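You operate a simulated robot arm through the tools that you are given. There is no shell and no other tool.

You run a simulated robot arm. Do the job below in one go: nothing can be reset, and whatever is moved stays where it is left.

## Task
Scrub the greasy filter clean in the ribbed tray with the purple pad.
Fine: leave the pad on the island top and lay the filter beside the tray, on the tank tap's side. What is to be rubbed or washed off counts as gone when no trace of it is left.

It is judged by the outcome, as a careful person would: the job done as asked, and still so three seconds after it is handed in. It fails if anything else is knocked over, pushed out of place, dropped, spilled or broken.

## Robot
A 7-joint arm with a three-finger gripper, fixed in place. Base frame: the origin is at the foot of the arm, x ahead of it, y to its left, z up; the work surface is at about z = 800. Units: mm, rad, N and s.
Its first joint turns from -2.897 to 2.897 rad. Payload 2.69 kg.
The TCP is the grasp point between the finger pads, 30 mm short of the fingertips. In the tool frame z runs along the fingers and y along their closing line. Largest opening 128 mm; the body of the gripper starts 117 mm behind the TCP.
Orientation is that of the tool frame in the base frame, as a unit quaternion [x, y, z, w]. With the fingers straight down and closing along the base's y, the tool's x points along the base's -x, its y along +y and its z along -z.

## Interface
- The arm moves only by the tool jog_arm. Its argument "moves" is a list of rows, each a list of 7 numbers: the turn, a rotation vector about the tool's x, y, z in units of 8 degrees (1.0 is 8 degrees), then the shift along the tool's x, y, z in units of 30 mm (1.0 is 30 mm), then the closure in counts, from 0 (fully open) to 255 (shut). In form: [[rx, ry, rz, x, y, z, claw], ...]. A call has 1 to 20 rows; each row shifts and turns the commanded pose from where the row before left it, along the tool's axes as they then stand. A call with a number of a shift or a turn outside -1 to 1 is refused whole. Rows are played at 5 a second. More than 50 mm and 0.15 rad between two rows, or a gripper value outside its range, and nothing of the call is played. Where a pose cannot be reached the arm comes as near as it can. A force on the tool above 40 N (or 10 N above the force at the start of the call, whichever is more), or a blocked arm, ends the call early, and 0.2 s more pass. Each finger halts on what it meets, pressing with about 40 N; the grip force reading is that of the motor and also rises with nothing between the fingers. The clock runs only during rows and for 0.2 s after the last one: add rows that do not move to give the fingers time. The reply holds the time, the measured pose of the TCP, the force on the tool along the base axes, the opening and the grip force, in the units named above and with some noise, with the torque about the TCP (base axes, N m) and any sound that the robot's microphone picked up.
- Cameras (640 x 400 px; columns grow to the right, rows downward): "scene" is fixed at [401.5, -499.7, 1576.2]; the picture's right is [0.98, -0.18, 0.00], its down [-0.13, -0.71, -0.70] and it looks along [0.12, 0.69, -0.72] (base axes); focal length 335 px, centre (320, 200). "wrist" rides on the gripper at [58, 54, -131] in the tool frame; the picture's right is [-0.68, 0.74, 0.00], its down [-0.62, -0.57, -0.55] and it looks along [-0.40, -0.37, 0.84] (tool axes); focal length 234 px, centre (320, 200). There is no depth. A picture from a camera that has moved, and an enlarged one, comes with that camera's place and axes in the base frame and with its lens.
- capture(camera): a new picture of that camera. The clock stands still meanwhile.
- raise_lower(by): slides the trunk up (or, below 0, down) by that many mm; the arm rides with it, the base frame stays. It gives what a move gives, with no picture.
- enlarge(camera, box): a new picture of the part [left, top, right, bottom] of that camera's present view, enlarged. The clock stands still meanwhile.
- hand_in(): hands the job in; it is judged then, once.

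Places have to be worked out from the pictures, the camera data and where the tool is seen. Open the gripper and draw the arm clear of the work before you hand the job in, unless the task says otherwise.

The tools are called after "Request:" by a JSON object that holds its "name" and its "arguments". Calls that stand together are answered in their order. jog_arm: Moves the arm, as the interface text tells. Its arguments: {"type":"object","properties":{"moves":{"type":"array"}},"required":["moves"]} The other tools are called the same way: raise_lower (by) slides the trunk up or down; capture (camera) takes a picture; enlarge (camera, box) takes an enlarged picture of a part of a camera's view; hand_in () hands the job in.

At the start:

```text
time_s: 0.0
tcp_pos: [648.1, 372.9, 1100.8]
tool_rot: [0.0, 1.0, 0.0, 0.0]
wrist_force: [-0.6, -0.4, 0.4]
moment: [0.0, 0.02, 0.01]
finger_gap: 128.0
grip_force: 0.1
trunk travel left (down, up): [-200.0, 150.0]
```

scene: 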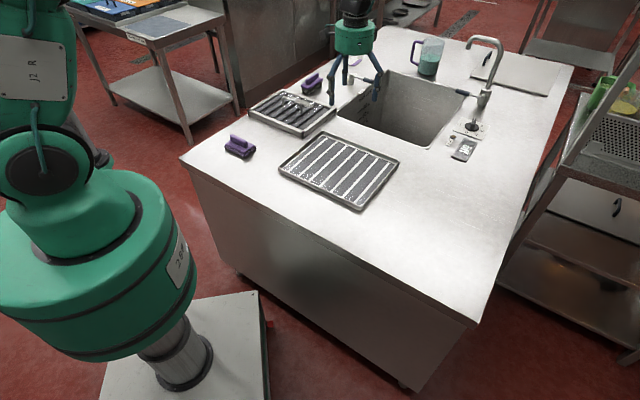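
wrist: 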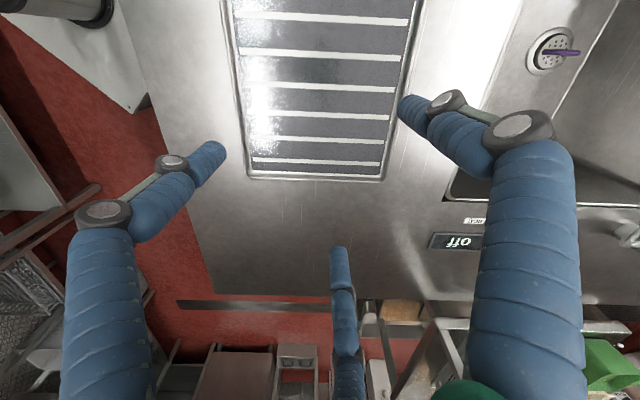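

I'll look closely at the scene first: the filter, tray, pads, tap and sink need to be identified before moving.

Request:
{"name": "enlarge", "arguments": {"camera": "scene", "box": [180, 40, 420, 220]}}

Request:
{"name": "enlarge", "arguments": {"camera": "scene", "box": [340, 20, 580, 170]}}

Request:
{"name": "capture", "arguments": {"camera": "wrist"}}

```text
2.22 times, centred on (300, 130) of scene
camera zoom: at [401.5, -499.7, 1576.2], right [0.98, -0.18, 0.0], down [-0.13, -0.71, -0.7], along [0.12, 0.69, -0.72], focal length 744 px, centre (364, 356)
```

zoom: 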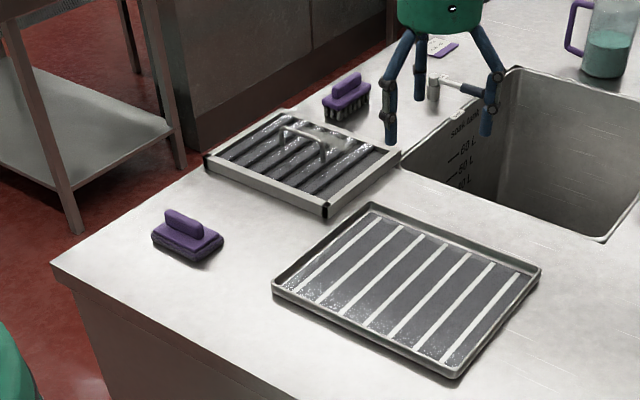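

```text
2.67 times, centred on (460, 95) of scene
camera zoom: at [401.5, -499.7, 1576.2], right [0.98, -0.18, 0.0], down [-0.13, -0.71, -0.7], along [0.12, 0.69, -0.72], focal length 893 px, centre (-53, 480)
```

zoom: 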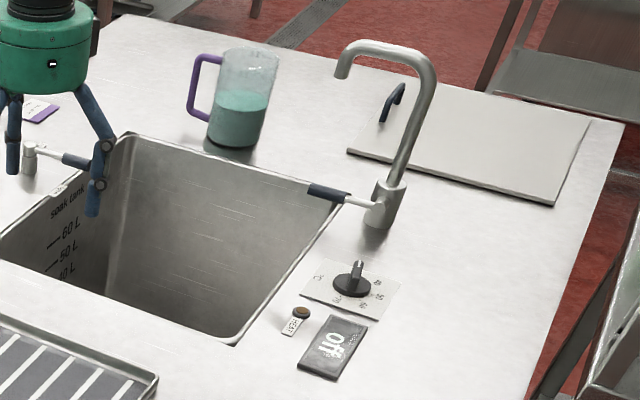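

```text
taken
camera wrist: at [588.9, 427.1, 1233.1], right [0.68, 0.74, 0.0], down [0.62, -0.57, 0.55], along [0.4, -0.37, -0.84], focal length 234 px, centre (320, 200)
```

wrist: 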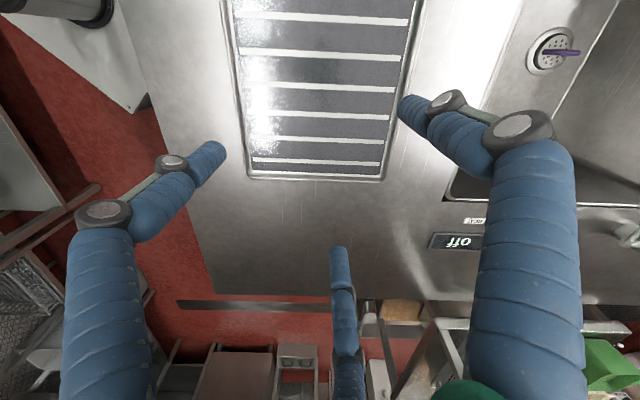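

The picture shows the wire-handled baffle filter (about (512,755)), the ribbed tray (centre about (639,405)), the purple pad (about (290,560)) and a purple brush as a look-alike. I turn the wrist about 136° in place so its camera looks out over the island, and check the view.

Request:
{"name": "jog_arm", "arguments": {"moves": [[0, 0, -1, 0, 0, 0, 0], [0, 0, -1, 0, 0, 0, 0], [0, 0, -1, 0, 0, 0, 0], [0, 0, -1, 0, 0, 0, 0], [0, 0, -1, 0, 0, 0, 0], [0, 0, -1, 0, 0, 0, 0], [0, 0, -1, 0, 0, 0, 0], [0, 0, -1, 0, 0, 0, 0], [0, 0, -1, 0, 0, 0, 0], [0, 0, -1, 0, 0, 0, 0], [0, 0, -1, 0, 0, 0, 0], [0, 0, -1, 0, 0, 0, 0], [0, 0, -1, 0, 0, 0, 0], [0, 0, -1, 0, 0, 0, 0], [0, 0, -1, 0, 0, 0, 0], [0, 0, -1, 0, 0, 0, 0], [0, 0, -1, 0, 0, 0, 0], [0, 0, 0, 0, 0, 0, 0]]}}

Request:
{"name": "capture", "arguments": {"camera": "wrist"}}

Request:
{"name": "capture", "arguments": {"camera": "scene"}}

```text
time_s: 3.8
tcp_pos: [646.5, 374.6, 1101.6]
tool_rot: [0.928, -0.374, 0.0, 0.0]
wrist_force: [-0.4, 0.2, 0.0]
moment: [-0.05, 0.01, -0.03]
finger_gap: 127.7
grip_force: 0.1
trunk travel left (down, up): [-200.0, 150.0]
```

```text
taken
camera wrist: at [652.2, 294.0, 1232.9], right [-1.0, -0.06, 0.0], down [-0.05, 0.83, 0.55], along [-0.03, 0.55, -0.84], focal length 234 px, centre (320, 200)
```

wrist: 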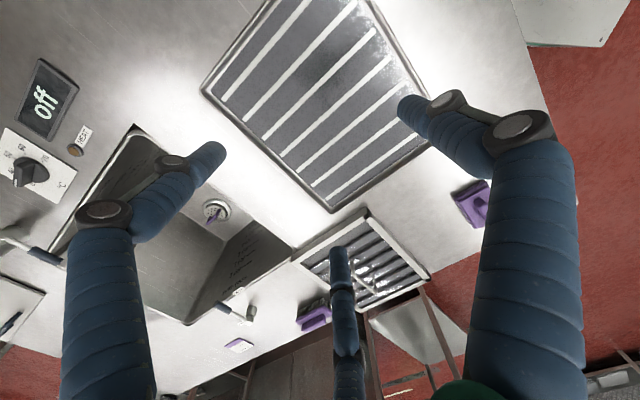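

```text
taken
```

scene: 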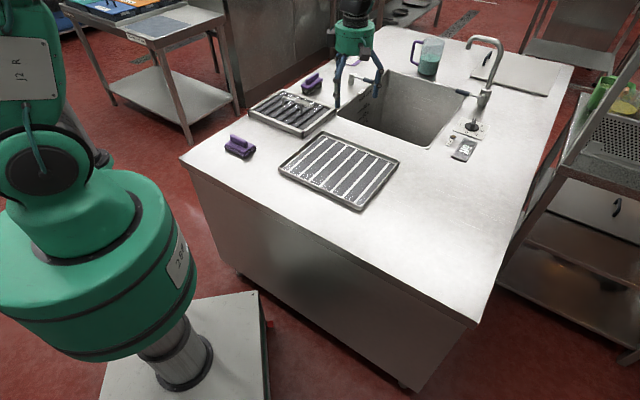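

The wrist view now shows both tap candidates. I enlarge it at the small tap with the purple tag, at the main faucet with its controls, and at the filter.

Request:
{"name": "enlarge", "arguments": {"camera": "wrist", "box": [180, 270, 340, 370]}}

Request:
{"name": "enlarge", "arguments": {"camera": "wrist", "box": [0, 50, 160, 350]}}

Request:
{"name": "enlarge", "arguments": {"camera": "scene", "box": [240, 40, 360, 140]}}

Request:
{"name": "enlarge", "arguments": {"camera": "scene", "box": [330, 40, 410, 120]}}

```text
4.00 times, centred on (260, 320) of wrist
camera zoom: at [652.2, 294.0, 1232.9], right [-1.0, -0.06, 0.0], down [-0.05, 0.83, 0.55], along [-0.03, 0.55, -0.84], focal length 937 px, centre (560, -280)
```

zoom: 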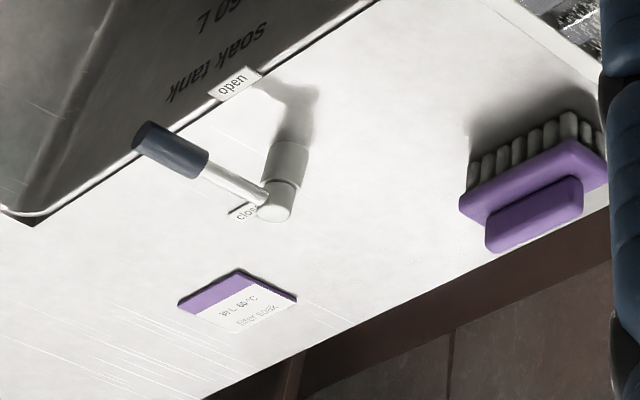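

```text
1.33 times, centred on (80, 200) of wrist
camera zoom: at [652.2, 294.0, 1232.9], right [-1.0, -0.06, 0.0], down [-0.05, 0.83, 0.55], along [-0.03, 0.55, -0.84], focal length 312 px, centre (640, 200)
```

zoom: 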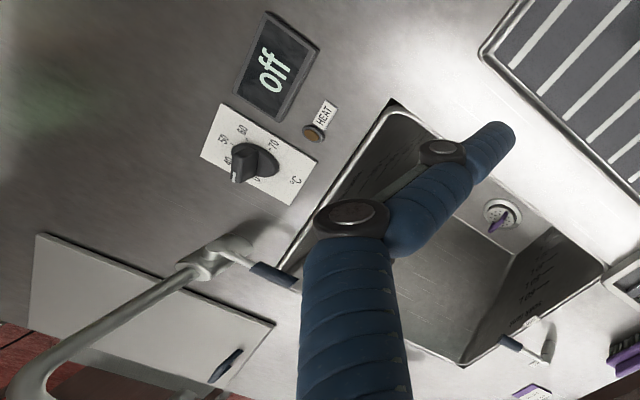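

```text
4.00 times, centred on (300, 90) of scene
camera zoom: at [401.5, -499.7, 1576.2], right [0.98, -0.18, 0.0], down [-0.13, -0.71, -0.7], along [0.12, 0.69, -0.72], focal length 1340 px, centre (400, 640)
```

zoom: 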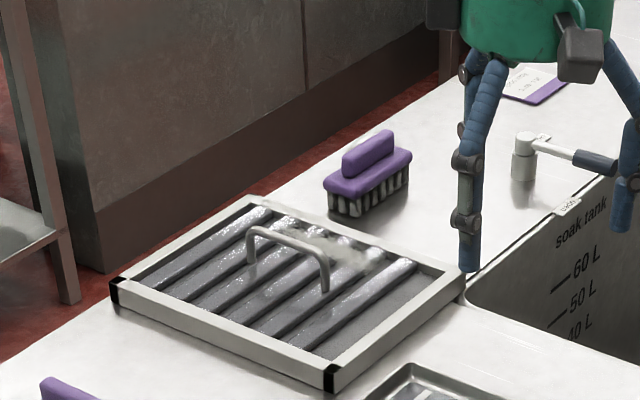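

```text
5.00 times, centred on (370, 80) of scene
camera zoom: at [401.5, -499.7, 1576.2], right [0.98, -0.18, 0.0], down [-0.13, -0.71, -0.7], along [0.12, 0.69, -0.72], focal length 1675 px, centre (70, 800)
```

zoom: 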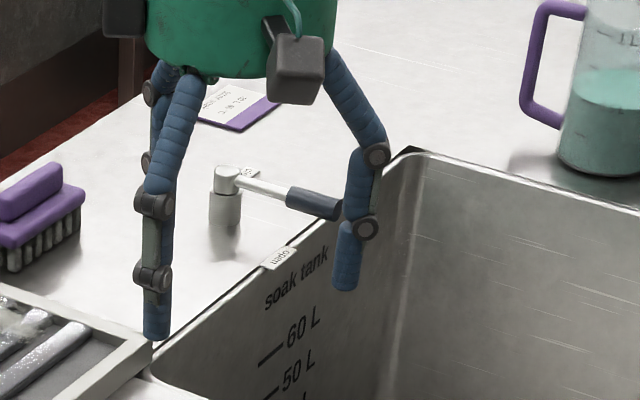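

The small lever carries "open"/"close" labels, so it is the drain valve. The tall faucet at the right of the soak tank is the tank tap, which makes the tray's right (+x, −y) side the tap's side. I close the fingers in free air to see how this gripper really closes.

Request:
{"name": "jog_arm", "arguments": {"moves": [[0, 0, 0, 0, 0, 0, 128], [0, 0, 0, 0, 0, 0, 128], [0, 0, 0, 0, 0, 0, 128], [0, 0, 0, 0, 0, 0, 128]]}}

Request:
{"name": "capture", "arguments": {"camera": "wrist"}}

Request:
{"name": "enlarge", "arguments": {"camera": "scene", "box": [320, 20, 400, 120]}}

Request:
{"name": "jog_arm", "arguments": {"moves": [[0, 0, 0, 0, 0, 0, 255], [0, 0, 0, 0, 0, 0, 255], [0, 0, 0, 0, 0, 0, 255], [0, 0, 0, 0, 0, 0, 255]]}}

Request:
{"name": "capture", "arguments": {"camera": "wrist"}}

Request:
{"name": "enlarge", "arguments": {"camera": "scene", "box": [320, 20, 400, 120]}}

```text
time_s: 4.8
tcp_pos: [647.2, 373.3, 1102.3]
tool_rot: [0.927, -0.374, 0.0, 0.0]
wrist_force: [-0.1, 0.3, 0.4]
moment: [-0.01, -0.01, -0.01]
finger_gap: 63.7
grip_force: 0.0
trunk travel left (down, up): [-200.0, 150.0]
```

```text
taken
camera wrist: at [652.1, 294.0, 1232.9], right [-1.0, -0.06, 0.0], down [-0.05, 0.83, 0.55], along [-0.03, 0.55, -0.84], focal length 234 px, centre (320, 200)
```

wrist: 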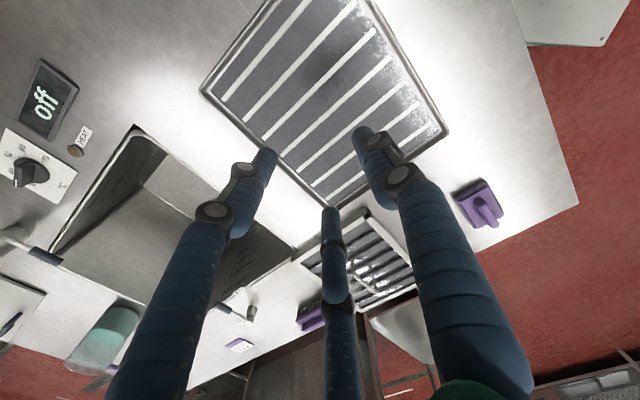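

```text
4.00 times, centred on (360, 70) of scene
camera zoom: at [401.5, -499.7, 1576.2], right [0.98, -0.18, 0.0], down [-0.13, -0.71, -0.7], along [0.12, 0.69, -0.72], focal length 1340 px, centre (160, 720)
```

zoom: 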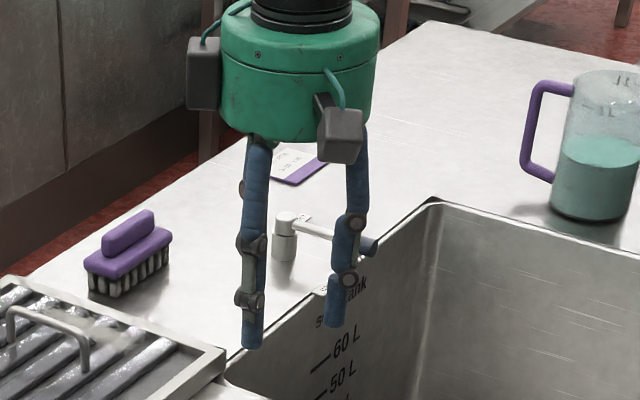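

```text
time_s: 5.8
tcp_pos: [646.3, 373.4, 1101.2]
tool_rot: [0.927, -0.375, 0.0, 0.0]
wrist_force: [0.5, 1.2, 0.6]
moment: [0.02, 0.01, 0.01]
finger_gap: 2.2
grip_force: 31.4
trunk travel left (down, up): [-200.0, 150.0]
```

```text
taken
camera wrist: at [652.1, 294.0, 1232.9], right [-1.0, -0.06, 0.0], down [-0.05, 0.83, 0.55], along [-0.03, 0.55, -0.84], focal length 234 px, centre (320, 200)
```

wrist: 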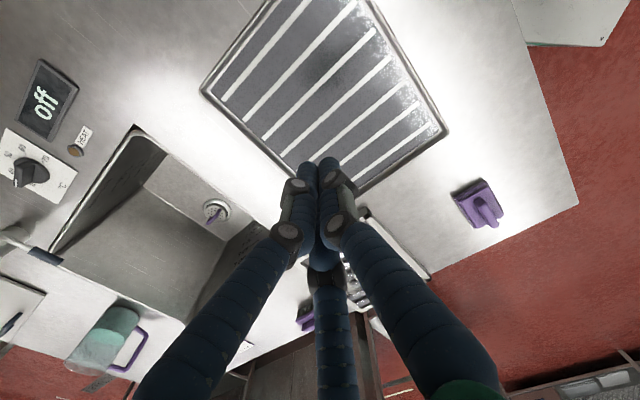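

```text
4.00 times, centred on (360, 70) of scene
camera zoom: at [401.5, -499.7, 1576.2], right [0.98, -0.18, 0.0], down [-0.13, -0.71, -0.7], along [0.12, 0.69, -0.72], focal length 1340 px, centre (160, 720)
```

zoom: 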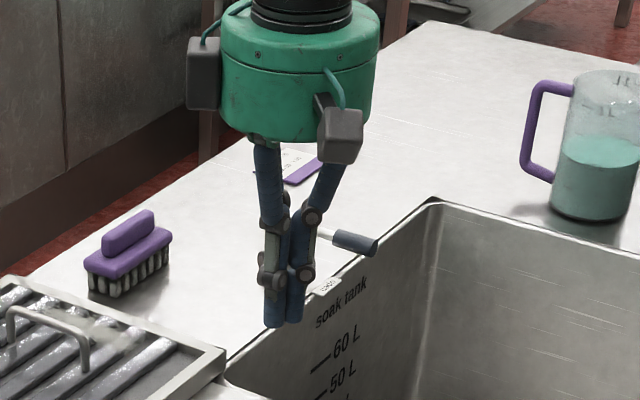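

The reading and view confirm it closes symmetrically about the TCP. I open it and move over toward the filter at the same height for a clear close view of it.

Request:
{"name": "jog_arm", "arguments": {"moves": [[0, 0, 0, -0.95, -0.2, 0, 0], [0, 0, 0, -0.95, -0.2, 0, 0], [0, 0, 0, -0.95, -0.2, 0, 0], [0, 0, 0, -0.95, -0.2, 0, 0], [0, 0, 0, -0.95, -0.2, 0, 0], [0, 0, 0, -0.95, -0.2, 0, 0], [0, 0, 0, -0.95, -0.2, 0, 0], [0, 0, 0, -0.95, -0.2, 0, 0], [0, 0, 0, 0, 0, 0, 0]]}}

Request:
{"name": "capture", "arguments": {"camera": "wrist"}}

Request:
{"name": "enlarge", "arguments": {"camera": "wrist", "box": [200, 80, 440, 280]}}

Request:
{"name": "capture", "arguments": {"camera": "scene"}}

```text
time_s: 7.8
tcp_pos: [516.7, 567.4, 1103.6]
tool_rot: [0.927, -0.375, 0.0, 0.0]
wrist_force: [-0.8, 0.7, 0.3]
moment: [-0.05, 0.0, -0.01]
finger_gap: 128.0
grip_force: 0.1
trunk travel left (down, up): [-200.0, 150.0]
```

```text
taken
camera wrist: at [521.2, 487.8, 1233.2], right [-1.0, -0.06, 0.0], down [-0.05, 0.83, 0.55], along [-0.03, 0.55, -0.84], focal length 234 px, centre (320, 200)
```

wrist: 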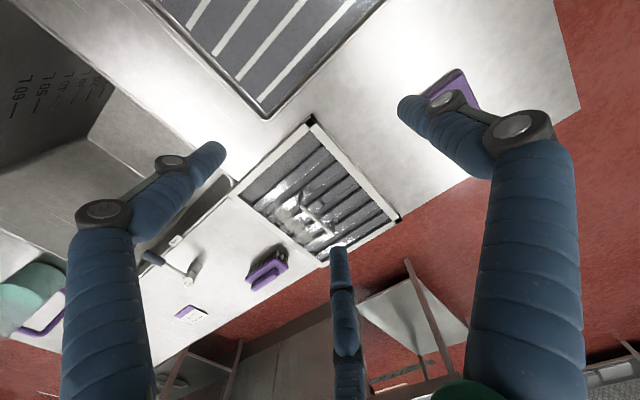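

```text
2.00 times, centred on (320, 180) of wrist
camera zoom: at [521.2, 487.8, 1233.2], right [-1.0, -0.06, 0.0], down [-0.05, 0.83, 0.55], along [-0.03, 0.55, -0.84], focal length 468 px, centre (320, 240)
```

zoom: 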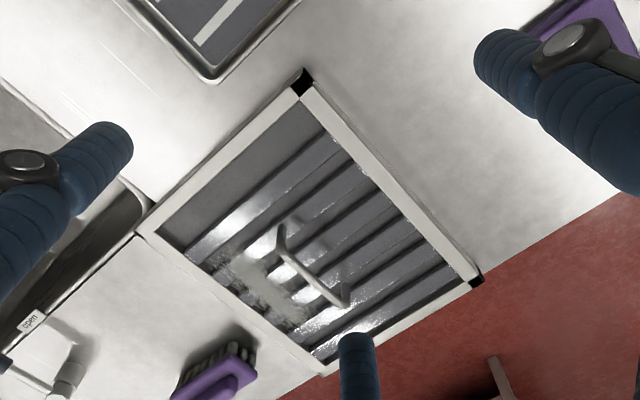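

```text
taken
```

scene: 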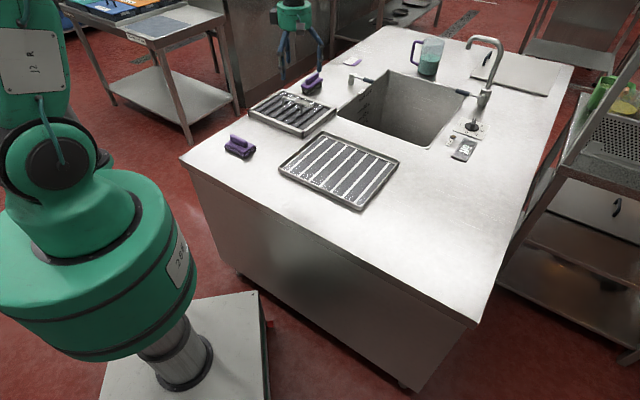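

The filter's centre comes out near (508,772) with its frame about 285×224 mm, aligned with the tray, and the handle bar runs along tool x at z≈858. I go lower and closer to inspect the grease and the handle.

Request:
{"name": "jog_arm", "arguments": {"moves": [[0, 0, 0, -0.5, -0.4, 0.95, 0], [0, 0, 0, -0.5, -0.4, 0.95, 0], [0, 0, 0, -0.5, -0.4, 0.95, 0], [0, 0, 0, -0.5, -0.4, 0.95, 0], [0, 0, 0, 0, 0, 0, 0]]}}

Request:
{"name": "capture", "arguments": {"camera": "wrist"}}

Request:
{"name": "enlarge", "arguments": {"camera": "wrist", "box": [200, 80, 440, 280]}}

Request:
{"name": "enlarge", "arguments": {"camera": "scene", "box": [240, 70, 350, 145]}}

Request:
{"name": "enlarge", "arguments": {"camera": "scene", "box": [210, 120, 270, 170]}}

Request:
{"name": "enlarge", "arguments": {"camera": "scene", "box": [270, 120, 410, 220]}}

```text
time_s: 9.0
tcp_pos: [507.5, 642.9, 986.8]
tool_rot: [0.927, -0.375, 0.0, 0.0]
wrist_force: [-0.3, -0.1, -1.2]
moment: [-0.08, 0.05, 0.0]
finger_gap: 128.0
grip_force: 0.0
trunk travel left (down, up): [-200.0, 150.0]
```

```text
taken
camera wrist: at [512.2, 563.6, 1117.9], right [-1.0, -0.06, 0.0], down [-0.05, 0.83, 0.55], along [-0.03, 0.55, -0.84], focal length 234 px, centre (320, 200)
```

wrist: 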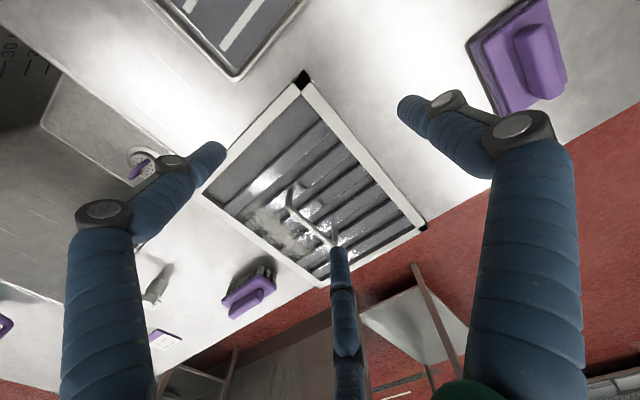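

```text
2.00 times, centred on (320, 180) of wrist
camera zoom: at [512.2, 563.6, 1117.9], right [-1.0, -0.06, 0.0], down [-0.05, 0.83, 0.55], along [-0.03, 0.55, -0.84], focal length 468 px, centre (320, 240)
```

zoom: 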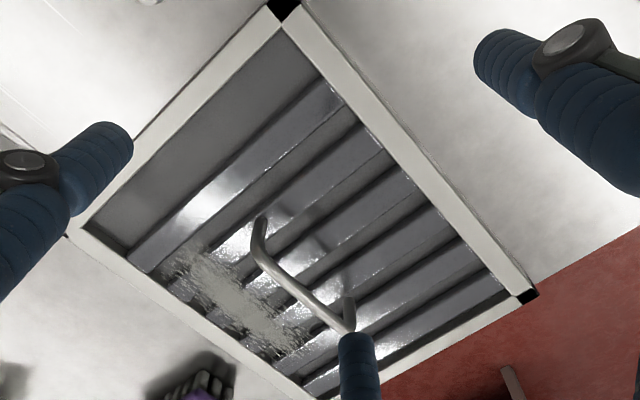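

```text
5.33 times, centred on (295, 108) of scene
camera zoom: at [401.5, -499.7, 1576.2], right [0.98, -0.18, 0.0], down [-0.13, -0.71, -0.7], along [0.12, 0.69, -0.72], focal length 1786 px, centre (453, 693)
```

zoom: 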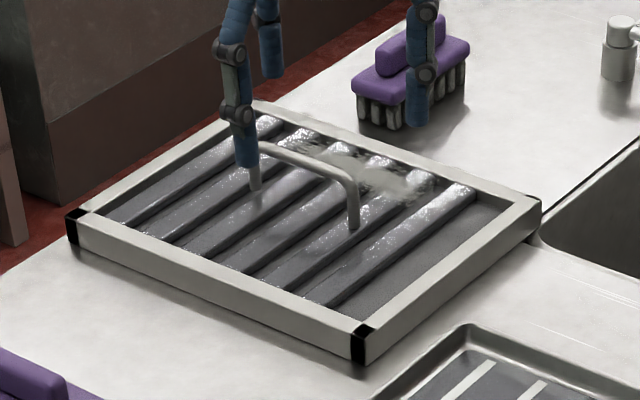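

```text
8.00 times, centred on (240, 145) of scene
camera zoom: at [401.5, -499.7, 1576.2], right [0.98, -0.18, 0.0], down [-0.13, -0.71, -0.7], along [0.12, 0.69, -0.72], focal length 2680 px, centre (960, 640)
```

zoom: 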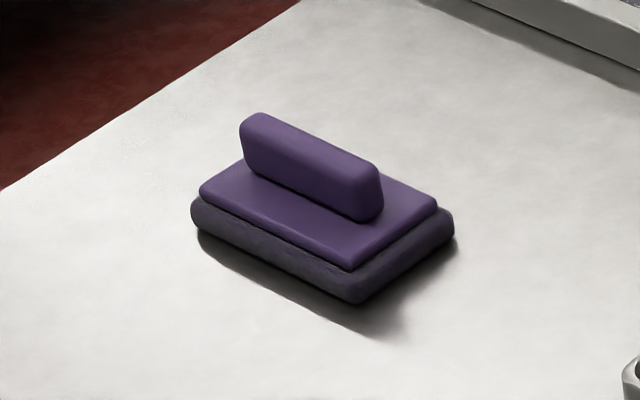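

```text
4.00 times, centred on (340, 170) of scene
camera zoom: at [401.5, -499.7, 1576.2], right [0.98, -0.18, 0.0], down [-0.13, -0.71, -0.7], along [0.12, 0.69, -0.72], focal length 1340 px, centre (240, 320)
```

zoom: 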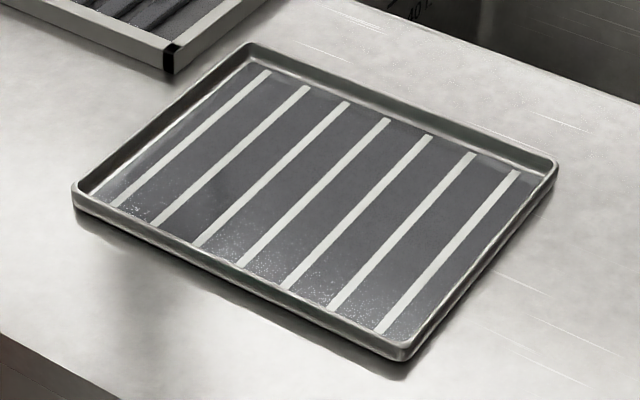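

The grease is a beige strip between the handle and the far frame edge, and the pad is a block with a grip ridge of about 90×70 mm. I centre the open gripper over the handle bar (about (510,776)), still well above it, and check the alignment.

Request:
{"name": "jog_arm", "arguments": {"moves": [[0, 0, 0, -0.757, -0.81, 0.55, 0], [0, 0, 0, -0.757, -0.81, 0.55, 0], [0, 0, 0, -0.757, -0.81, 0.55, 0], [0, 0, 0, -0.757, -0.81, 0.55, 0], [0, 0, 0, 0, 0, 0, 0]]}}

Request:
{"name": "capture", "arguments": {"camera": "wrist"}}

Request:
{"name": "enlarge", "arguments": {"camera": "scene", "box": [240, 50, 350, 145]}}

```text
time_s: 10.2
tcp_pos: [508.6, 777.5, 920.2]
tool_rot: [0.927, -0.375, 0.0, 0.001]
wrist_force: [0.3, 0.4, -1.3]
moment: [-0.04, 0.0, -0.05]
finger_gap: 127.8
grip_force: 0.0
trunk travel left (down, up): [-200.0, 150.0]
```

```text
taken
camera wrist: at [513.6, 697.5, 1052.3], right [-1.0, -0.06, 0.0], down [-0.05, 0.84, 0.55], along [-0.03, 0.55, -0.84], focal length 234 px, centre (320, 200)
```

wrist: 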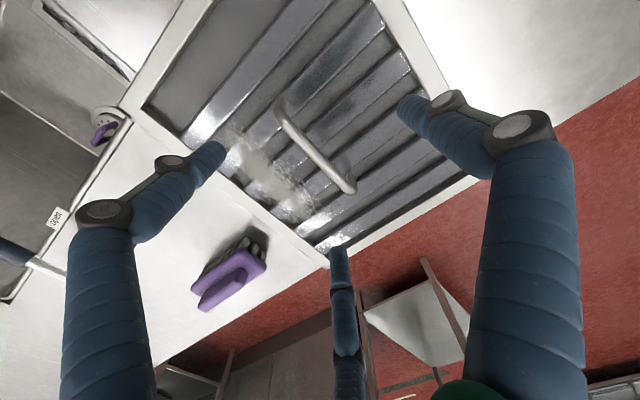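

```text
4.21 times, centred on (295, 98) of scene
camera zoom: at [401.5, -499.7, 1576.2], right [0.98, -0.18, 0.0], down [-0.13, -0.71, -0.7], along [0.12, 0.69, -0.72], focal length 1410 px, centre (425, 632)
```

zoom: 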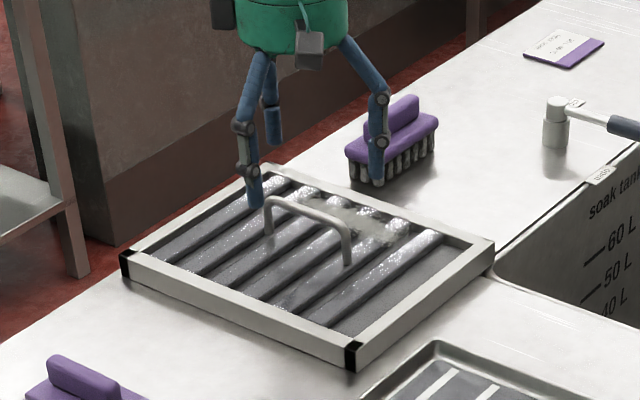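

The tool axis projects onto the bar's middle (bar passes at about pixel (319,154), as predicted for a bar at z≈858). I descend 57 mm with the fingers astride the bar and check the reading.

Request:
{"name": "jog_arm", "arguments": {"moves": [[0, 0, 0, 0, 0, 0.6, 0], [0, 0, 0, 0, 0, 0.6, 0], [0, 0, 0, 0, 0, 0.6, 0], [0, 0, 0, 0, 0, 0, 0]]}}

Request:
{"name": "capture", "arguments": {"camera": "wrist"}}

Request:
{"name": "enlarge", "arguments": {"camera": "scene", "box": [240, 50, 350, 145]}}

```text
time_s: 11.2
tcp_pos: [508.6, 776.0, 867.6]
tool_rot: [0.927, -0.375, -0.001, 0.0]
wrist_force: [0.3, 0.8, 0.4]
moment: [0.02, -0.01, -0.02]
finger_gap: 128.3
grip_force: 0.1
trunk travel left (down, up): [-200.0, 150.0]
```

```text
taken
camera wrist: at [513.5, 696.7, 999.1], right [-1.0, -0.06, 0.0], down [-0.05, 0.83, 0.55], along [-0.03, 0.55, -0.84], focal length 234 px, centre (320, 200)
```

wrist: 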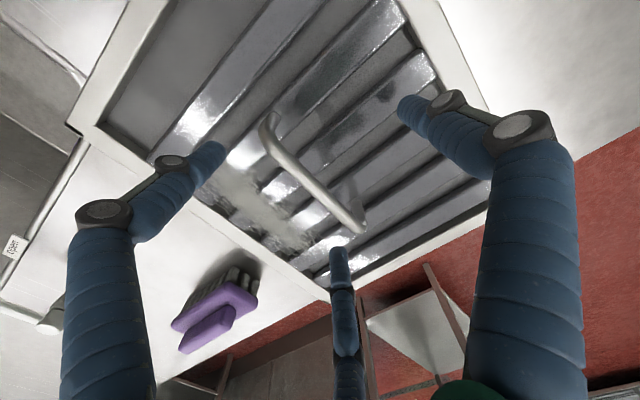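

```text
4.21 times, centred on (295, 98) of scene
camera zoom: at [401.5, -499.7, 1576.2], right [0.98, -0.18, 0.0], down [-0.13, -0.71, -0.7], along [0.12, 0.69, -0.72], focal length 1410 px, centre (425, 632)
```

zoom: 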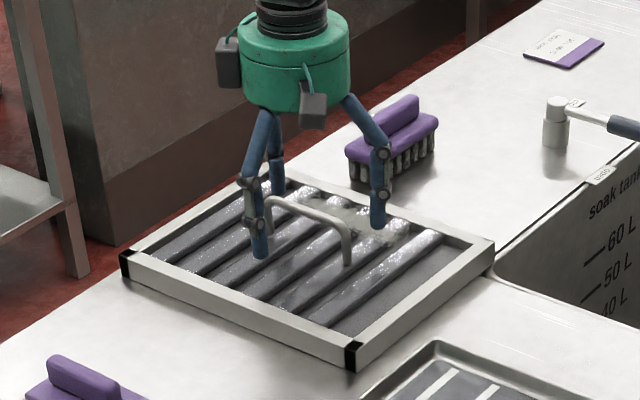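

The bar is about 8 mm below the TCP and centred. I lower 4 mm more and close on the bar.

Request:
{"name": "jog_arm", "arguments": {"moves": [[0, 0, 0, 0, 0, 0.14, 0], [0, 0, 0, 0, 0, 0, 150], [0, 0, 0, 0, 0, 0, 200], [0, 0, 0, 0, 0, 0, 235], [0, 0, 0, 0, 0, 0, 255], [0, 0, 0, 0, 0, 0, 255], [0, 0, 0, 0, 0, 0, 255]]}}

Request:
{"name": "capture", "arguments": {"camera": "wrist"}}

Request:
{"name": "enlarge", "arguments": {"camera": "scene", "box": [240, 50, 350, 145]}}

```text
time_s: 12.8
tcp_pos: [508.9, 776.7, 863.8]
tool_rot: [0.927, -0.374, 0.0, 0.001]
wrist_force: [-1.3, 2.8, 2.3]
moment: [-0.01, 0.02, -0.21]
finger_gap: 16.2
grip_force: 40.0
trunk travel left (down, up): [-200.0, 150.0]
```

```text
taken
camera wrist: at [513.4, 696.6, 995.4], right [-1.0, -0.06, 0.0], down [-0.05, 0.83, 0.55], along [-0.03, 0.55, -0.84], focal length 234 px, centre (320, 200)
```

wrist: 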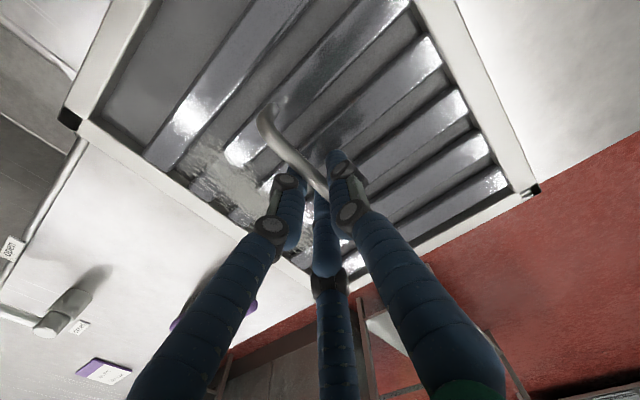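

```text
4.21 times, centred on (295, 98) of scene
camera zoom: at [401.5, -499.7, 1576.2], right [0.98, -0.18, 0.0], down [-0.13, -0.71, -0.7], along [0.12, 0.69, -0.72], focal length 1410 px, centre (425, 632)
```

zoom: 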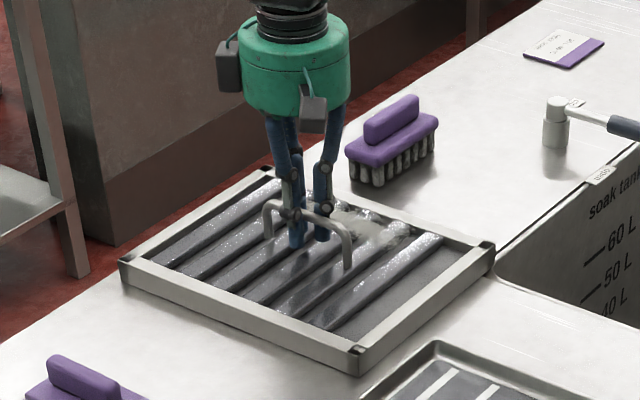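

Gripped at a 16 mm opening with 40 N. I lift 60 mm slowly and check the load and that the filter hangs level.

Request:
{"name": "jog_arm", "arguments": {"moves": [[0, 0, 0, 0, 0, -0.3, 255], [0, 0, 0, 0, 0, -0.3, 255], [0, 0, 0, 0, 0, -0.5, 255], [0, 0, 0, 0, 0, -0.5, 255], [0, 0, 0, 0, 0, -0.5, 255], [0, 0, 0, 0, 0, 0, 255], [0, 0, 0, 0, 0, 0, 255]]}}

Request:
{"name": "capture", "arguments": {"camera": "wrist"}}

Request:
{"name": "enlarge", "arguments": {"camera": "scene", "box": [230, 30, 380, 150]}}

```text
time_s: 14.4
tcp_pos: [508.7, 776.7, 924.6]
tool_rot: [0.927, -0.374, 0.0, 0.001]
wrist_force: [-0.4, -0.3, -7.7]
moment: [0.02, 0.0, 0.0]
finger_gap: 16.1
grip_force: 40.2
trunk travel left (down, up): [-200.0, 150.0]
```

```text
taken
camera wrist: at [513.8, 697.1, 1056.9], right [-1.0, -0.06, 0.0], down [-0.05, 0.83, 0.55], along [-0.03, 0.55, -0.84], focal length 234 px, centre (320, 200)
```

wrist: 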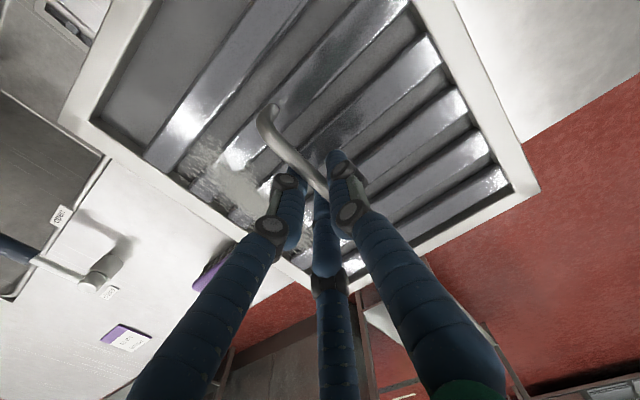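

```text
3.33 times, centred on (305, 90) of scene
camera zoom: at [401.5, -499.7, 1576.2], right [0.98, -0.18, 0.0], down [-0.13, -0.71, -0.7], along [0.12, 0.69, -0.72], focal length 1117 px, centre (370, 567)
```

zoom: 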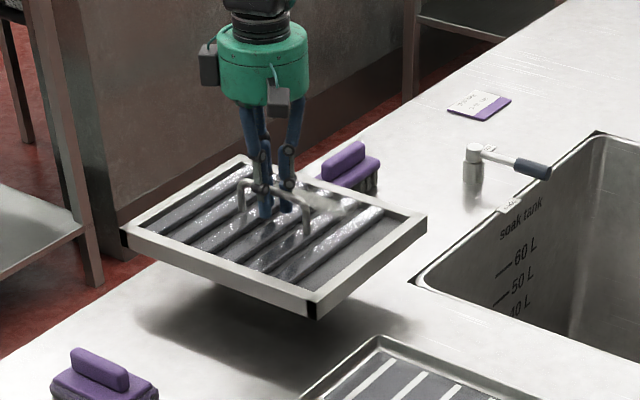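

The filter hangs level (about 0.8 kg). I estimate the tray centre at about (627,384), so I carry the filter, lifted a little more, to put its centre above that point.

Request:
{"name": "jog_arm", "arguments": {"moves": [[0, 0, 0, 0, 0, -0.4, 255], [0, 0, 0, 0.3, 0.2, -0.4, 255], [0, 0, 0, 0.7, 0.38, 0, 255], [0, 0, 0, 0.75, 0.41, 0, 255], [0, 0, 0, 0.75, 0.41, 0, 255], [0, 0, 0, 0.75, 0.41, 0, 255], [0, 0, 0, 0.75, 0.41, 0, 255], [0, 0, 0, 0.75, 0.41, 0, 255], [0, 0, 0, 0.75, 0.41, 0, 255], [0, 0, 0, 0.75, 0.41, 0, 255], [0, 0, 0, 0.75, 0.41, 0, 255], [0, 0, 0, 0.75, 0.41, 0, 255], [0, 0, 0, 0.75, 0.41, 0, 255], [0, 0, 0, 0.75, 0.41, 0, 255], [0, 0, 0, 0.75, 0.41, 0, 255], [0, 0, 0, 0.75, 0.41, 0, 255], [0, 0, 0, 0.75, 0.41, 0, 255], [0, 0, 0, 0.3, 0.2, 0, 255], [0, 0, 0, 0, 0, 0, 255], [0, 0, 0, 0, 0, 0, 255]]}}

Request:
{"name": "capture", "arguments": {"camera": "wrist"}}

Request:
{"name": "enlarge", "arguments": {"camera": "scene", "box": [250, 80, 430, 230]}}

```text
time_s: 18.6
tcp_pos: [628.4, 388.8, 949.3]
tool_rot: [0.927, -0.375, 0.001, 0.0]
wrist_force: [0.4, 1.0, -8.3]
moment: [0.04, 0.02, 0.0]
finger_gap: 15.9
grip_force: 39.8
trunk travel left (down, up): [-200.0, 150.0]
```

```text
taken
camera wrist: at [633.2, 309.5, 1081.5], right [-1.0, -0.06, 0.0], down [-0.05, 0.83, 0.55], along [-0.03, 0.55, -0.84], focal length 234 px, centre (320, 200)
```

wrist: 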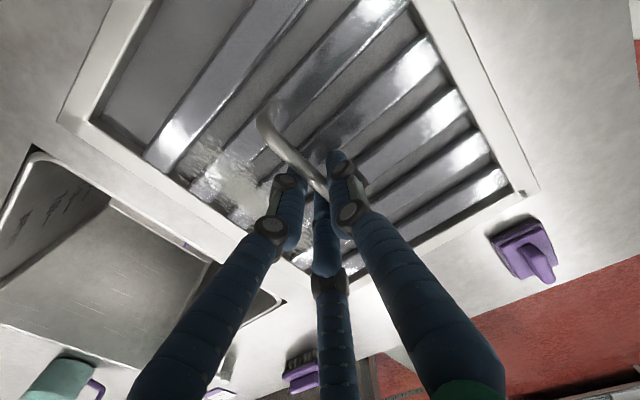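

```text
2.67 times, centred on (340, 155) of scene
camera zoom: at [401.5, -499.7, 1576.2], right [0.98, -0.18, 0.0], down [-0.13, -0.71, -0.7], along [0.12, 0.69, -0.72], focal length 893 px, centre (267, 320)
```

zoom: 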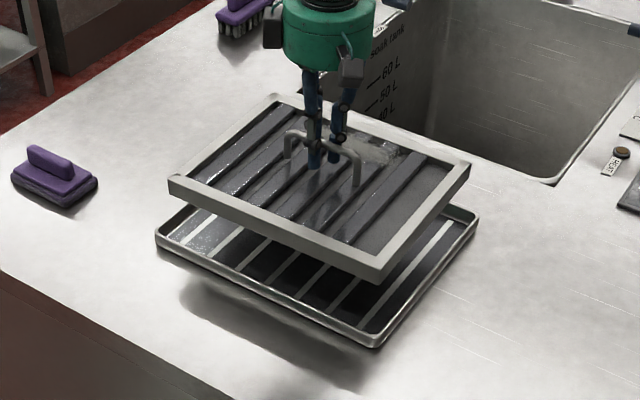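

Scene and wrist estimates agree to within some mm. I lower until the filter's bottom is only a little above the rim and compare edges directly there.

Request:
{"name": "jog_arm", "arguments": {"moves": [[0, 0, 0, 0, 0, 0.45, 255], [0, 0, 0, 0, 0, 0.45, 255], [0, 0, 0, 0, 0, 0.45, 255], [0, 0, 0, 0, 0, 0.45, 255], [0, 0, 0, 0, 0, 0, 255], [0, 0, 0, 0, 0, 0, 255]]}}

Request:
{"name": "capture", "arguments": {"camera": "wrist"}}

Request:
{"name": "enlarge", "arguments": {"camera": "scene", "box": [270, 110, 420, 220]}}

```text
time_s: 20.0
tcp_pos: [628.6, 388.1, 896.3]
tool_rot: [0.927, -0.374, 0.001, 0.0]
wrist_force: [0.0, 0.3, -8.1]
moment: [0.04, 0.02, 0.0]
finger_gap: 16.3
grip_force: 39.7
trunk travel left (down, up): [-200.0, 150.0]
```

```text
taken
camera wrist: at [633.0, 309.6, 1027.8], right [-1.0, -0.06, 0.0], down [-0.05, 0.83, 0.55], along [-0.03, 0.55, -0.84], focal length 234 px, centre (320, 200)
```

wrist: 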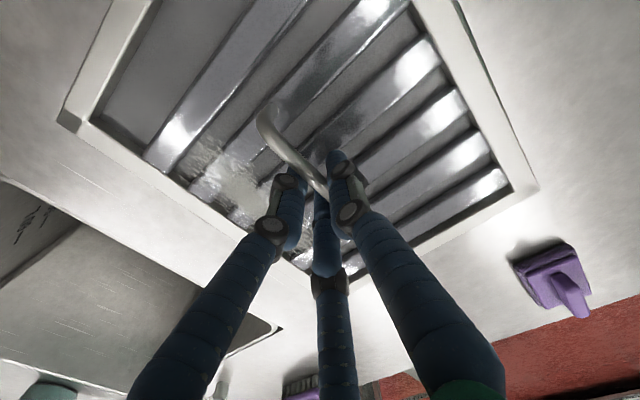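

```text
3.64 times, centred on (345, 165) of scene
camera zoom: at [401.5, -499.7, 1576.2], right [0.98, -0.18, 0.0], down [-0.13, -0.71, -0.7], along [0.12, 0.69, -0.72], focal length 1218 px, centre (229, 327)
```

zoom: 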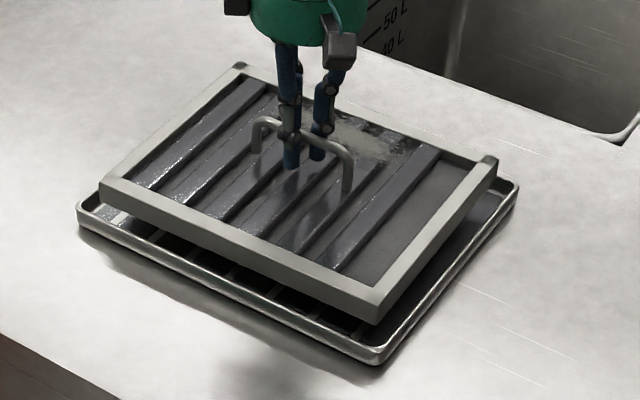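

At this height the filter sits inside the tray outline with gaps of roughly 22/15 mm (long direction) and 17/28 mm (short direction). I shift −3 mm in tool x and −5 mm in tool y to centre it, then lower most of the way.

Request:
{"name": "jog_arm", "arguments": {"moves": [[0, 0, 0, -0.1, -0.17, 0, 255], [0, 0, 0, 0, 0, 0, 255], [0, 0, 0, 0, 0, 0.25, 255], [0, 0, 0, 0, 0, 0.25, 255], [0, 0, 0, 0, 0, 0, 255]]}}

Request:
{"name": "enlarge", "arguments": {"camera": "scene", "box": [270, 110, 420, 220]}}

Request:
{"name": "capture", "arguments": {"camera": "wrist"}}

```text
time_s: 21.2
tcp_pos: [629.2, 394.9, 881.6]
tool_rot: [0.927, -0.374, 0.0, 0.001]
wrist_force: [-0.6, 0.9, -8.1]
moment: [0.05, 0.01, -0.02]
finger_gap: 16.2
grip_force: 40.5
trunk travel left (down, up): [-200.0, 150.0]
```

```text
3.64 times, centred on (345, 165) of scene
camera zoom: at [401.5, -499.7, 1576.2], right [0.98, -0.18, 0.0], down [-0.13, -0.71, -0.7], along [0.12, 0.69, -0.72], focal length 1218 px, centre (229, 327)
```

zoom: 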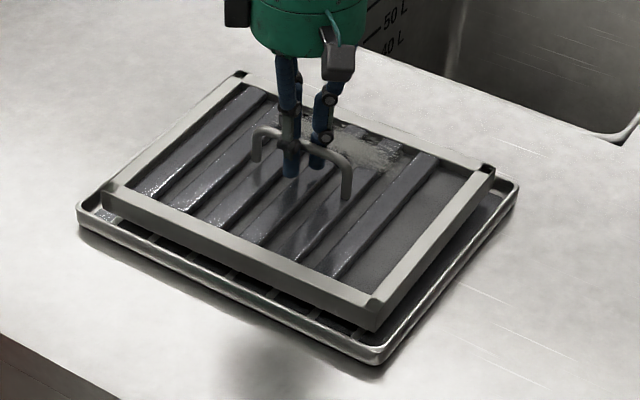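

```text
taken
camera wrist: at [634.7, 315.9, 1012.5], right [-1.0, -0.06, 0.0], down [-0.05, 0.83, 0.55], along [-0.03, 0.55, -0.84], focal length 234 px, centre (320, 200)
```

wrist: 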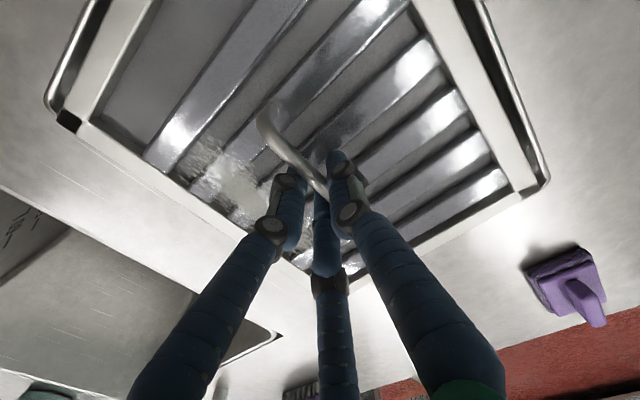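

The wrist view now shows both tray corners. The tray centre is within about 3 mm of the filter centre in the tool frame, so alignment is good and I lower in small steps until the weight comes off.

Request:
{"name": "jog_arm", "arguments": {"moves": [[0, 0, 0, 0, 0, 0.1, 255], [0, 0, 0, 0, 0, 0.1, 255], [0, 0, 0, 0, 0, 0.1, 255], [0, 0, 0, 0, 0, 0, 255]]}}

Request:
{"name": "enlarge", "arguments": {"camera": "scene", "box": [270, 110, 420, 220]}}

Request:
{"name": "capture", "arguments": {"camera": "wrist"}}

```text
time_s: 22.2
tcp_pos: [629.7, 395.3, 871.4]
tool_rot: [0.927, -0.375, 0.0, 0.0]
wrist_force: [0.0, 0.6, -8.8]
moment: [0.05, -0.01, 0.01]
finger_gap: 16.0
grip_force: 40.0
trunk travel left (down, up): [-200.0, 150.0]
```

```text
3.64 times, centred on (345, 165) of scene
camera zoom: at [401.5, -499.7, 1576.2], right [0.98, -0.18, 0.0], down [-0.13, -0.71, -0.7], along [0.12, 0.69, -0.72], focal length 1218 px, centre (229, 327)
```

zoom: 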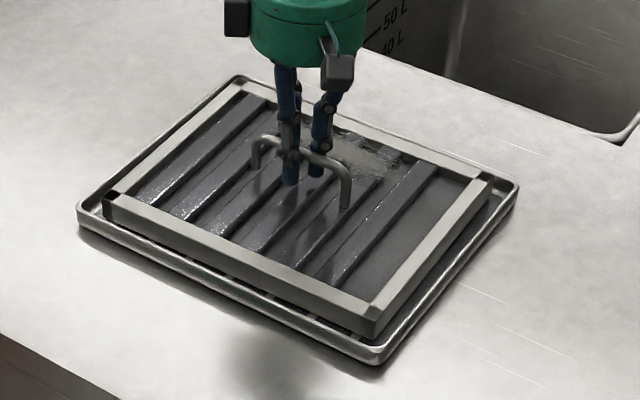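

```text
taken
camera wrist: at [634.3, 315.5, 1003.2], right [-1.0, -0.06, 0.0], down [-0.05, 0.83, 0.55], along [-0.03, 0.55, -0.84], focal length 234 px, centre (320, 200)
```

wrist: 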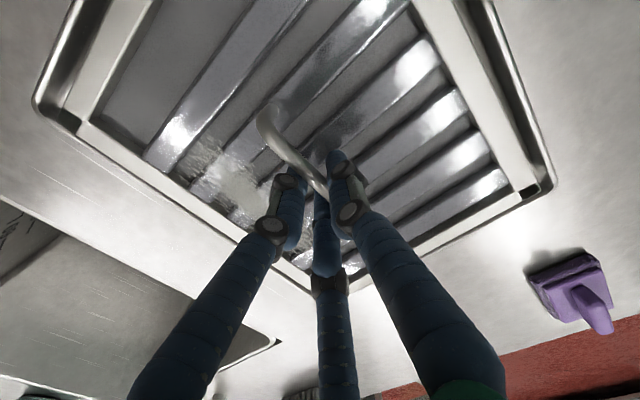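

The filter is now inside the rim and centred on all sides. I keep lowering in small steps to touchdown.

Request:
{"name": "jog_arm", "arguments": {"moves": [[0, 0, 0, 0, 0, 0.07, 255], [0, 0, 0, 0, 0, 0.07, 255], [0, 0, 0, 0, 0, 0, 255]]}}

```text
time_s: 23.0
tcp_pos: [628.6, 394.7, 867.7]
tool_rot: [0.927, -0.375, -0.001, -0.001]
wrist_force: [0.3, 0.2, -1.7]
moment: [-0.18, -0.18, 0.02]
finger_gap: 16.0
grip_force: 40.1
trunk travel left (down, up): [-200.0, 150.0]
```

The weight has come off at TCP z≈868, so the filter rests in the tray. I lower 1 mm, open, and rise straight up.

Request:
{"name": "jog_arm", "arguments": {"moves": [[0, 0, 0, 0, 0, 0.03, 255], [0, 0, 0, 0, 0, 0, 200], [0, 0, 0, 0, 0, 0, 100], [0, 0, 0, 0, 0, 0, 0], [0, 0, 0, 0, 0, 0, 0], [0, 0, 0, 0, 0, -0.5, 0], [0, 0, 0, 0, 0, -1, 0], [0, 0, 0, 0, 0, -1, 0], [0, 0, 0, 0, 0, -1, 0], [0, 0, 0, 0, 0, -1, 0], [0, 0, 0, 0, 0, 0, 0]]}}

Request:
{"name": "capture", "arguments": {"camera": "wrist"}}

Request:
{"name": "enlarge", "arguments": {"camera": "scene", "box": [270, 110, 420, 220]}}

```text
time_s: 25.4
tcp_pos: [628.1, 395.6, 1002.9]
tool_rot: [0.927, -0.374, -0.001, 0.0]
wrist_force: [-0.1, -0.4, 0.6]
moment: [0.01, -0.04, 0.0]
finger_gap: 127.8
grip_force: 0.1
trunk travel left (down, up): [-200.0, 150.0]
```

```text
taken
camera wrist: at [633.8, 316.2, 1134.2], right [-1.0, -0.06, 0.0], down [-0.05, 0.83, 0.55], along [-0.03, 0.55, -0.84], focal length 234 px, centre (320, 200)
```

wrist: 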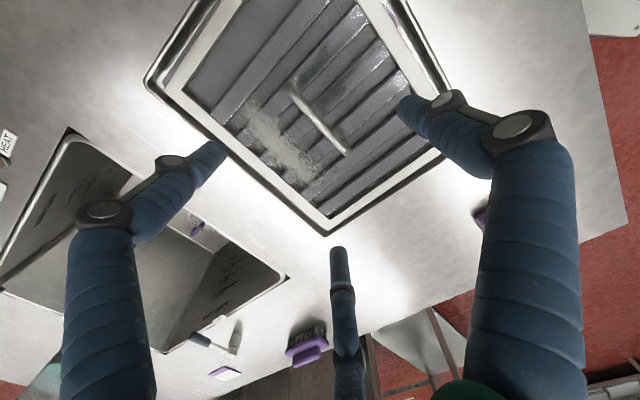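

```text
3.64 times, centred on (345, 165) of scene
camera zoom: at [401.5, -499.7, 1576.2], right [0.98, -0.18, 0.0], down [-0.13, -0.71, -0.7], along [0.12, 0.69, -0.72], focal length 1218 px, centre (229, 327)
```

zoom: 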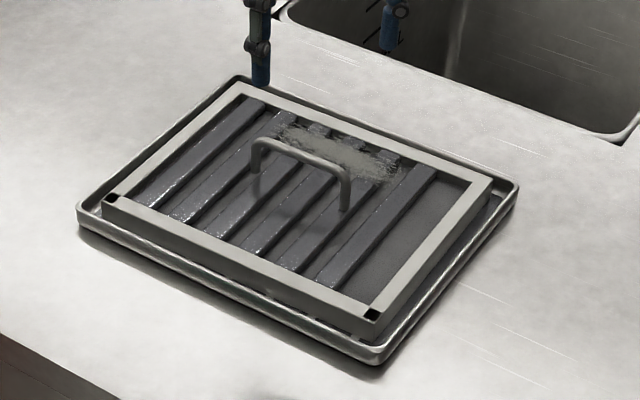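

The filter lies centred in the tray. I enlarge the wrist view to map the grease patch, and look over to the pad.

Request:
{"name": "enlarge", "arguments": {"camera": "wrist", "box": [140, 0, 460, 240]}}

Request:
{"name": "enlarge", "arguments": {"camera": "scene", "box": [310, 130, 390, 180]}}

```text
1.67 times, centred on (300, 120) of wrist
camera zoom: at [633.8, 316.2, 1134.2], right [-1.0, -0.06, 0.0], down [-0.05, 0.83, 0.55], along [-0.03, 0.55, -0.84], focal length 390 px, centre (353, 333)
```

zoom: 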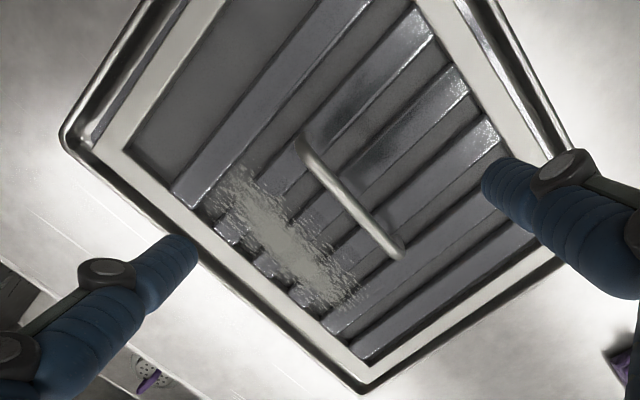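

```text
8.00 times, centred on (350, 155) of scene
camera zoom: at [401.5, -499.7, 1576.2], right [0.98, -0.18, 0.0], down [-0.13, -0.71, -0.7], along [0.12, 0.69, -0.72], focal length 2680 px, centre (80, 560)
```

zoom: 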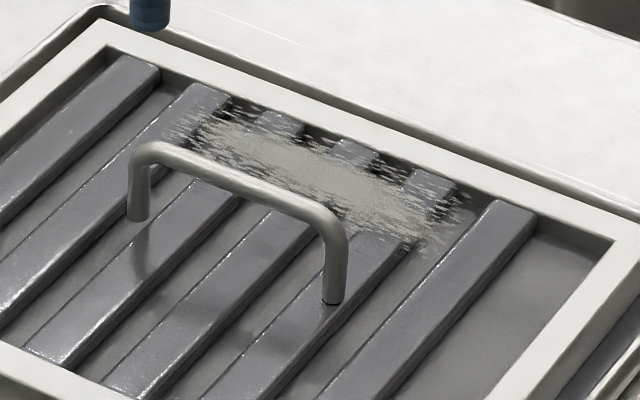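

The grease is a single strip behind the handle: about ±75 mm along tool x and from 38 to 95 mm beyond the bar, in the far half. Next I move across to view the pad from above.

Request:
{"name": "jog_arm", "arguments": {"moves": [[0, 0, 0, -0.82, 0.62, 0, 0], [0, 0, 0, -0.82, 0.62, 0, 0], [0, 0, 0, -0.82, 0.62, 0, 0], [0, 0, 0, -0.82, 0.62, 0, 0], [0, 0, 0, -0.82, 0.62, 0, 0], [0, 0, 0, -0.82, 0.62, 0, 0], [0, 0, 0, -0.82, 0.62, 0, 0], [0, 0, 0, -0.82, 0.62, 0, 0], [0, 0, 0, -0.82, 0.62, 0, 0], [0, 0, 0, -0.82, 0.62, 0, 0], [0, 0, 0, -0.82, 0.62, 0, 0], [0, 0, 0, 0, 0, 0, 0]]}}

Request:
{"name": "capture", "arguments": {"camera": "wrist"}}

Request:
{"name": "enlarge", "arguments": {"camera": "wrist", "box": [240, 120, 400, 240]}}

Request:
{"name": "enlarge", "arguments": {"camera": "scene", "box": [300, 120, 400, 190]}}

```text
time_s: 28.0
tcp_pos: [291.1, 436.2, 1001.8]
tool_rot: [0.927, -0.375, 0.0, 0.0]
wrist_force: [-0.9, 0.1, 0.8]
moment: [0.0, -0.03, -0.01]
finger_gap: 128.2
grip_force: 0.0
trunk travel left (down, up): [-200.0, 150.0]
```

```text
taken
camera wrist: at [296.1, 357.0, 1133.1], right [-1.0, -0.06, 0.0], down [-0.05, 0.83, 0.55], along [-0.03, 0.55, -0.84], focal length 234 px, centre (320, 200)
```

wrist: 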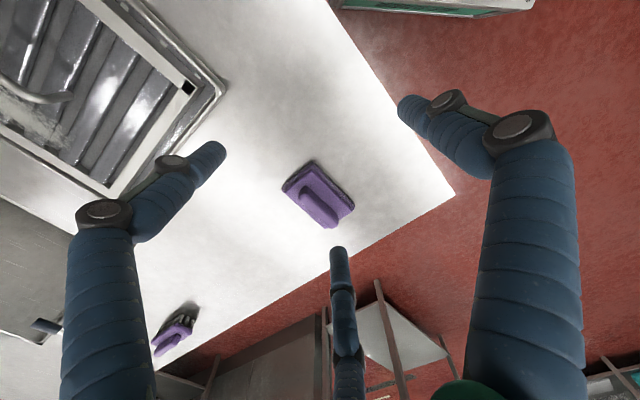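

```text
3.33 times, centred on (320, 180) of wrist
camera zoom: at [296.1, 357.0, 1133.1], right [-1.0, -0.06, 0.0], down [-0.05, 0.83, 0.55], along [-0.03, 0.55, -0.84], focal length 781 px, centre (320, 267)
```

zoom: 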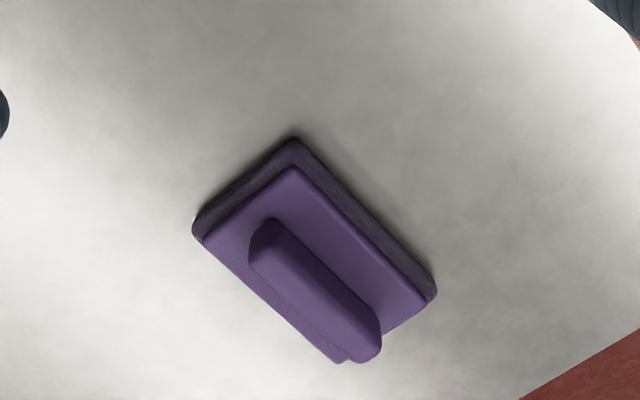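

```text
5.71 times, centred on (350, 155) of scene
camera zoom: at [401.5, -499.7, 1576.2], right [0.98, -0.18, 0.0], down [-0.13, -0.71, -0.7], along [0.12, 0.69, -0.72], focal length 1914 px, centre (149, 457)
```

zoom: 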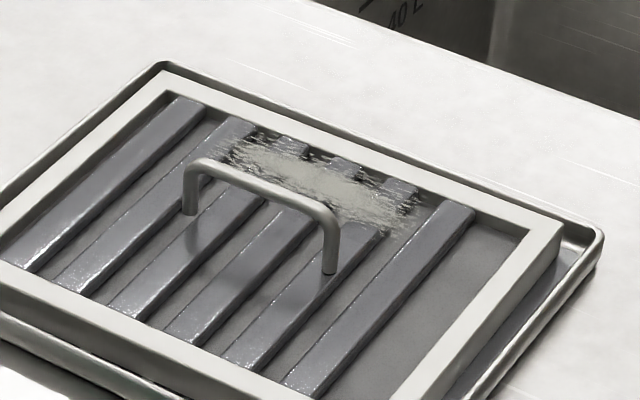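

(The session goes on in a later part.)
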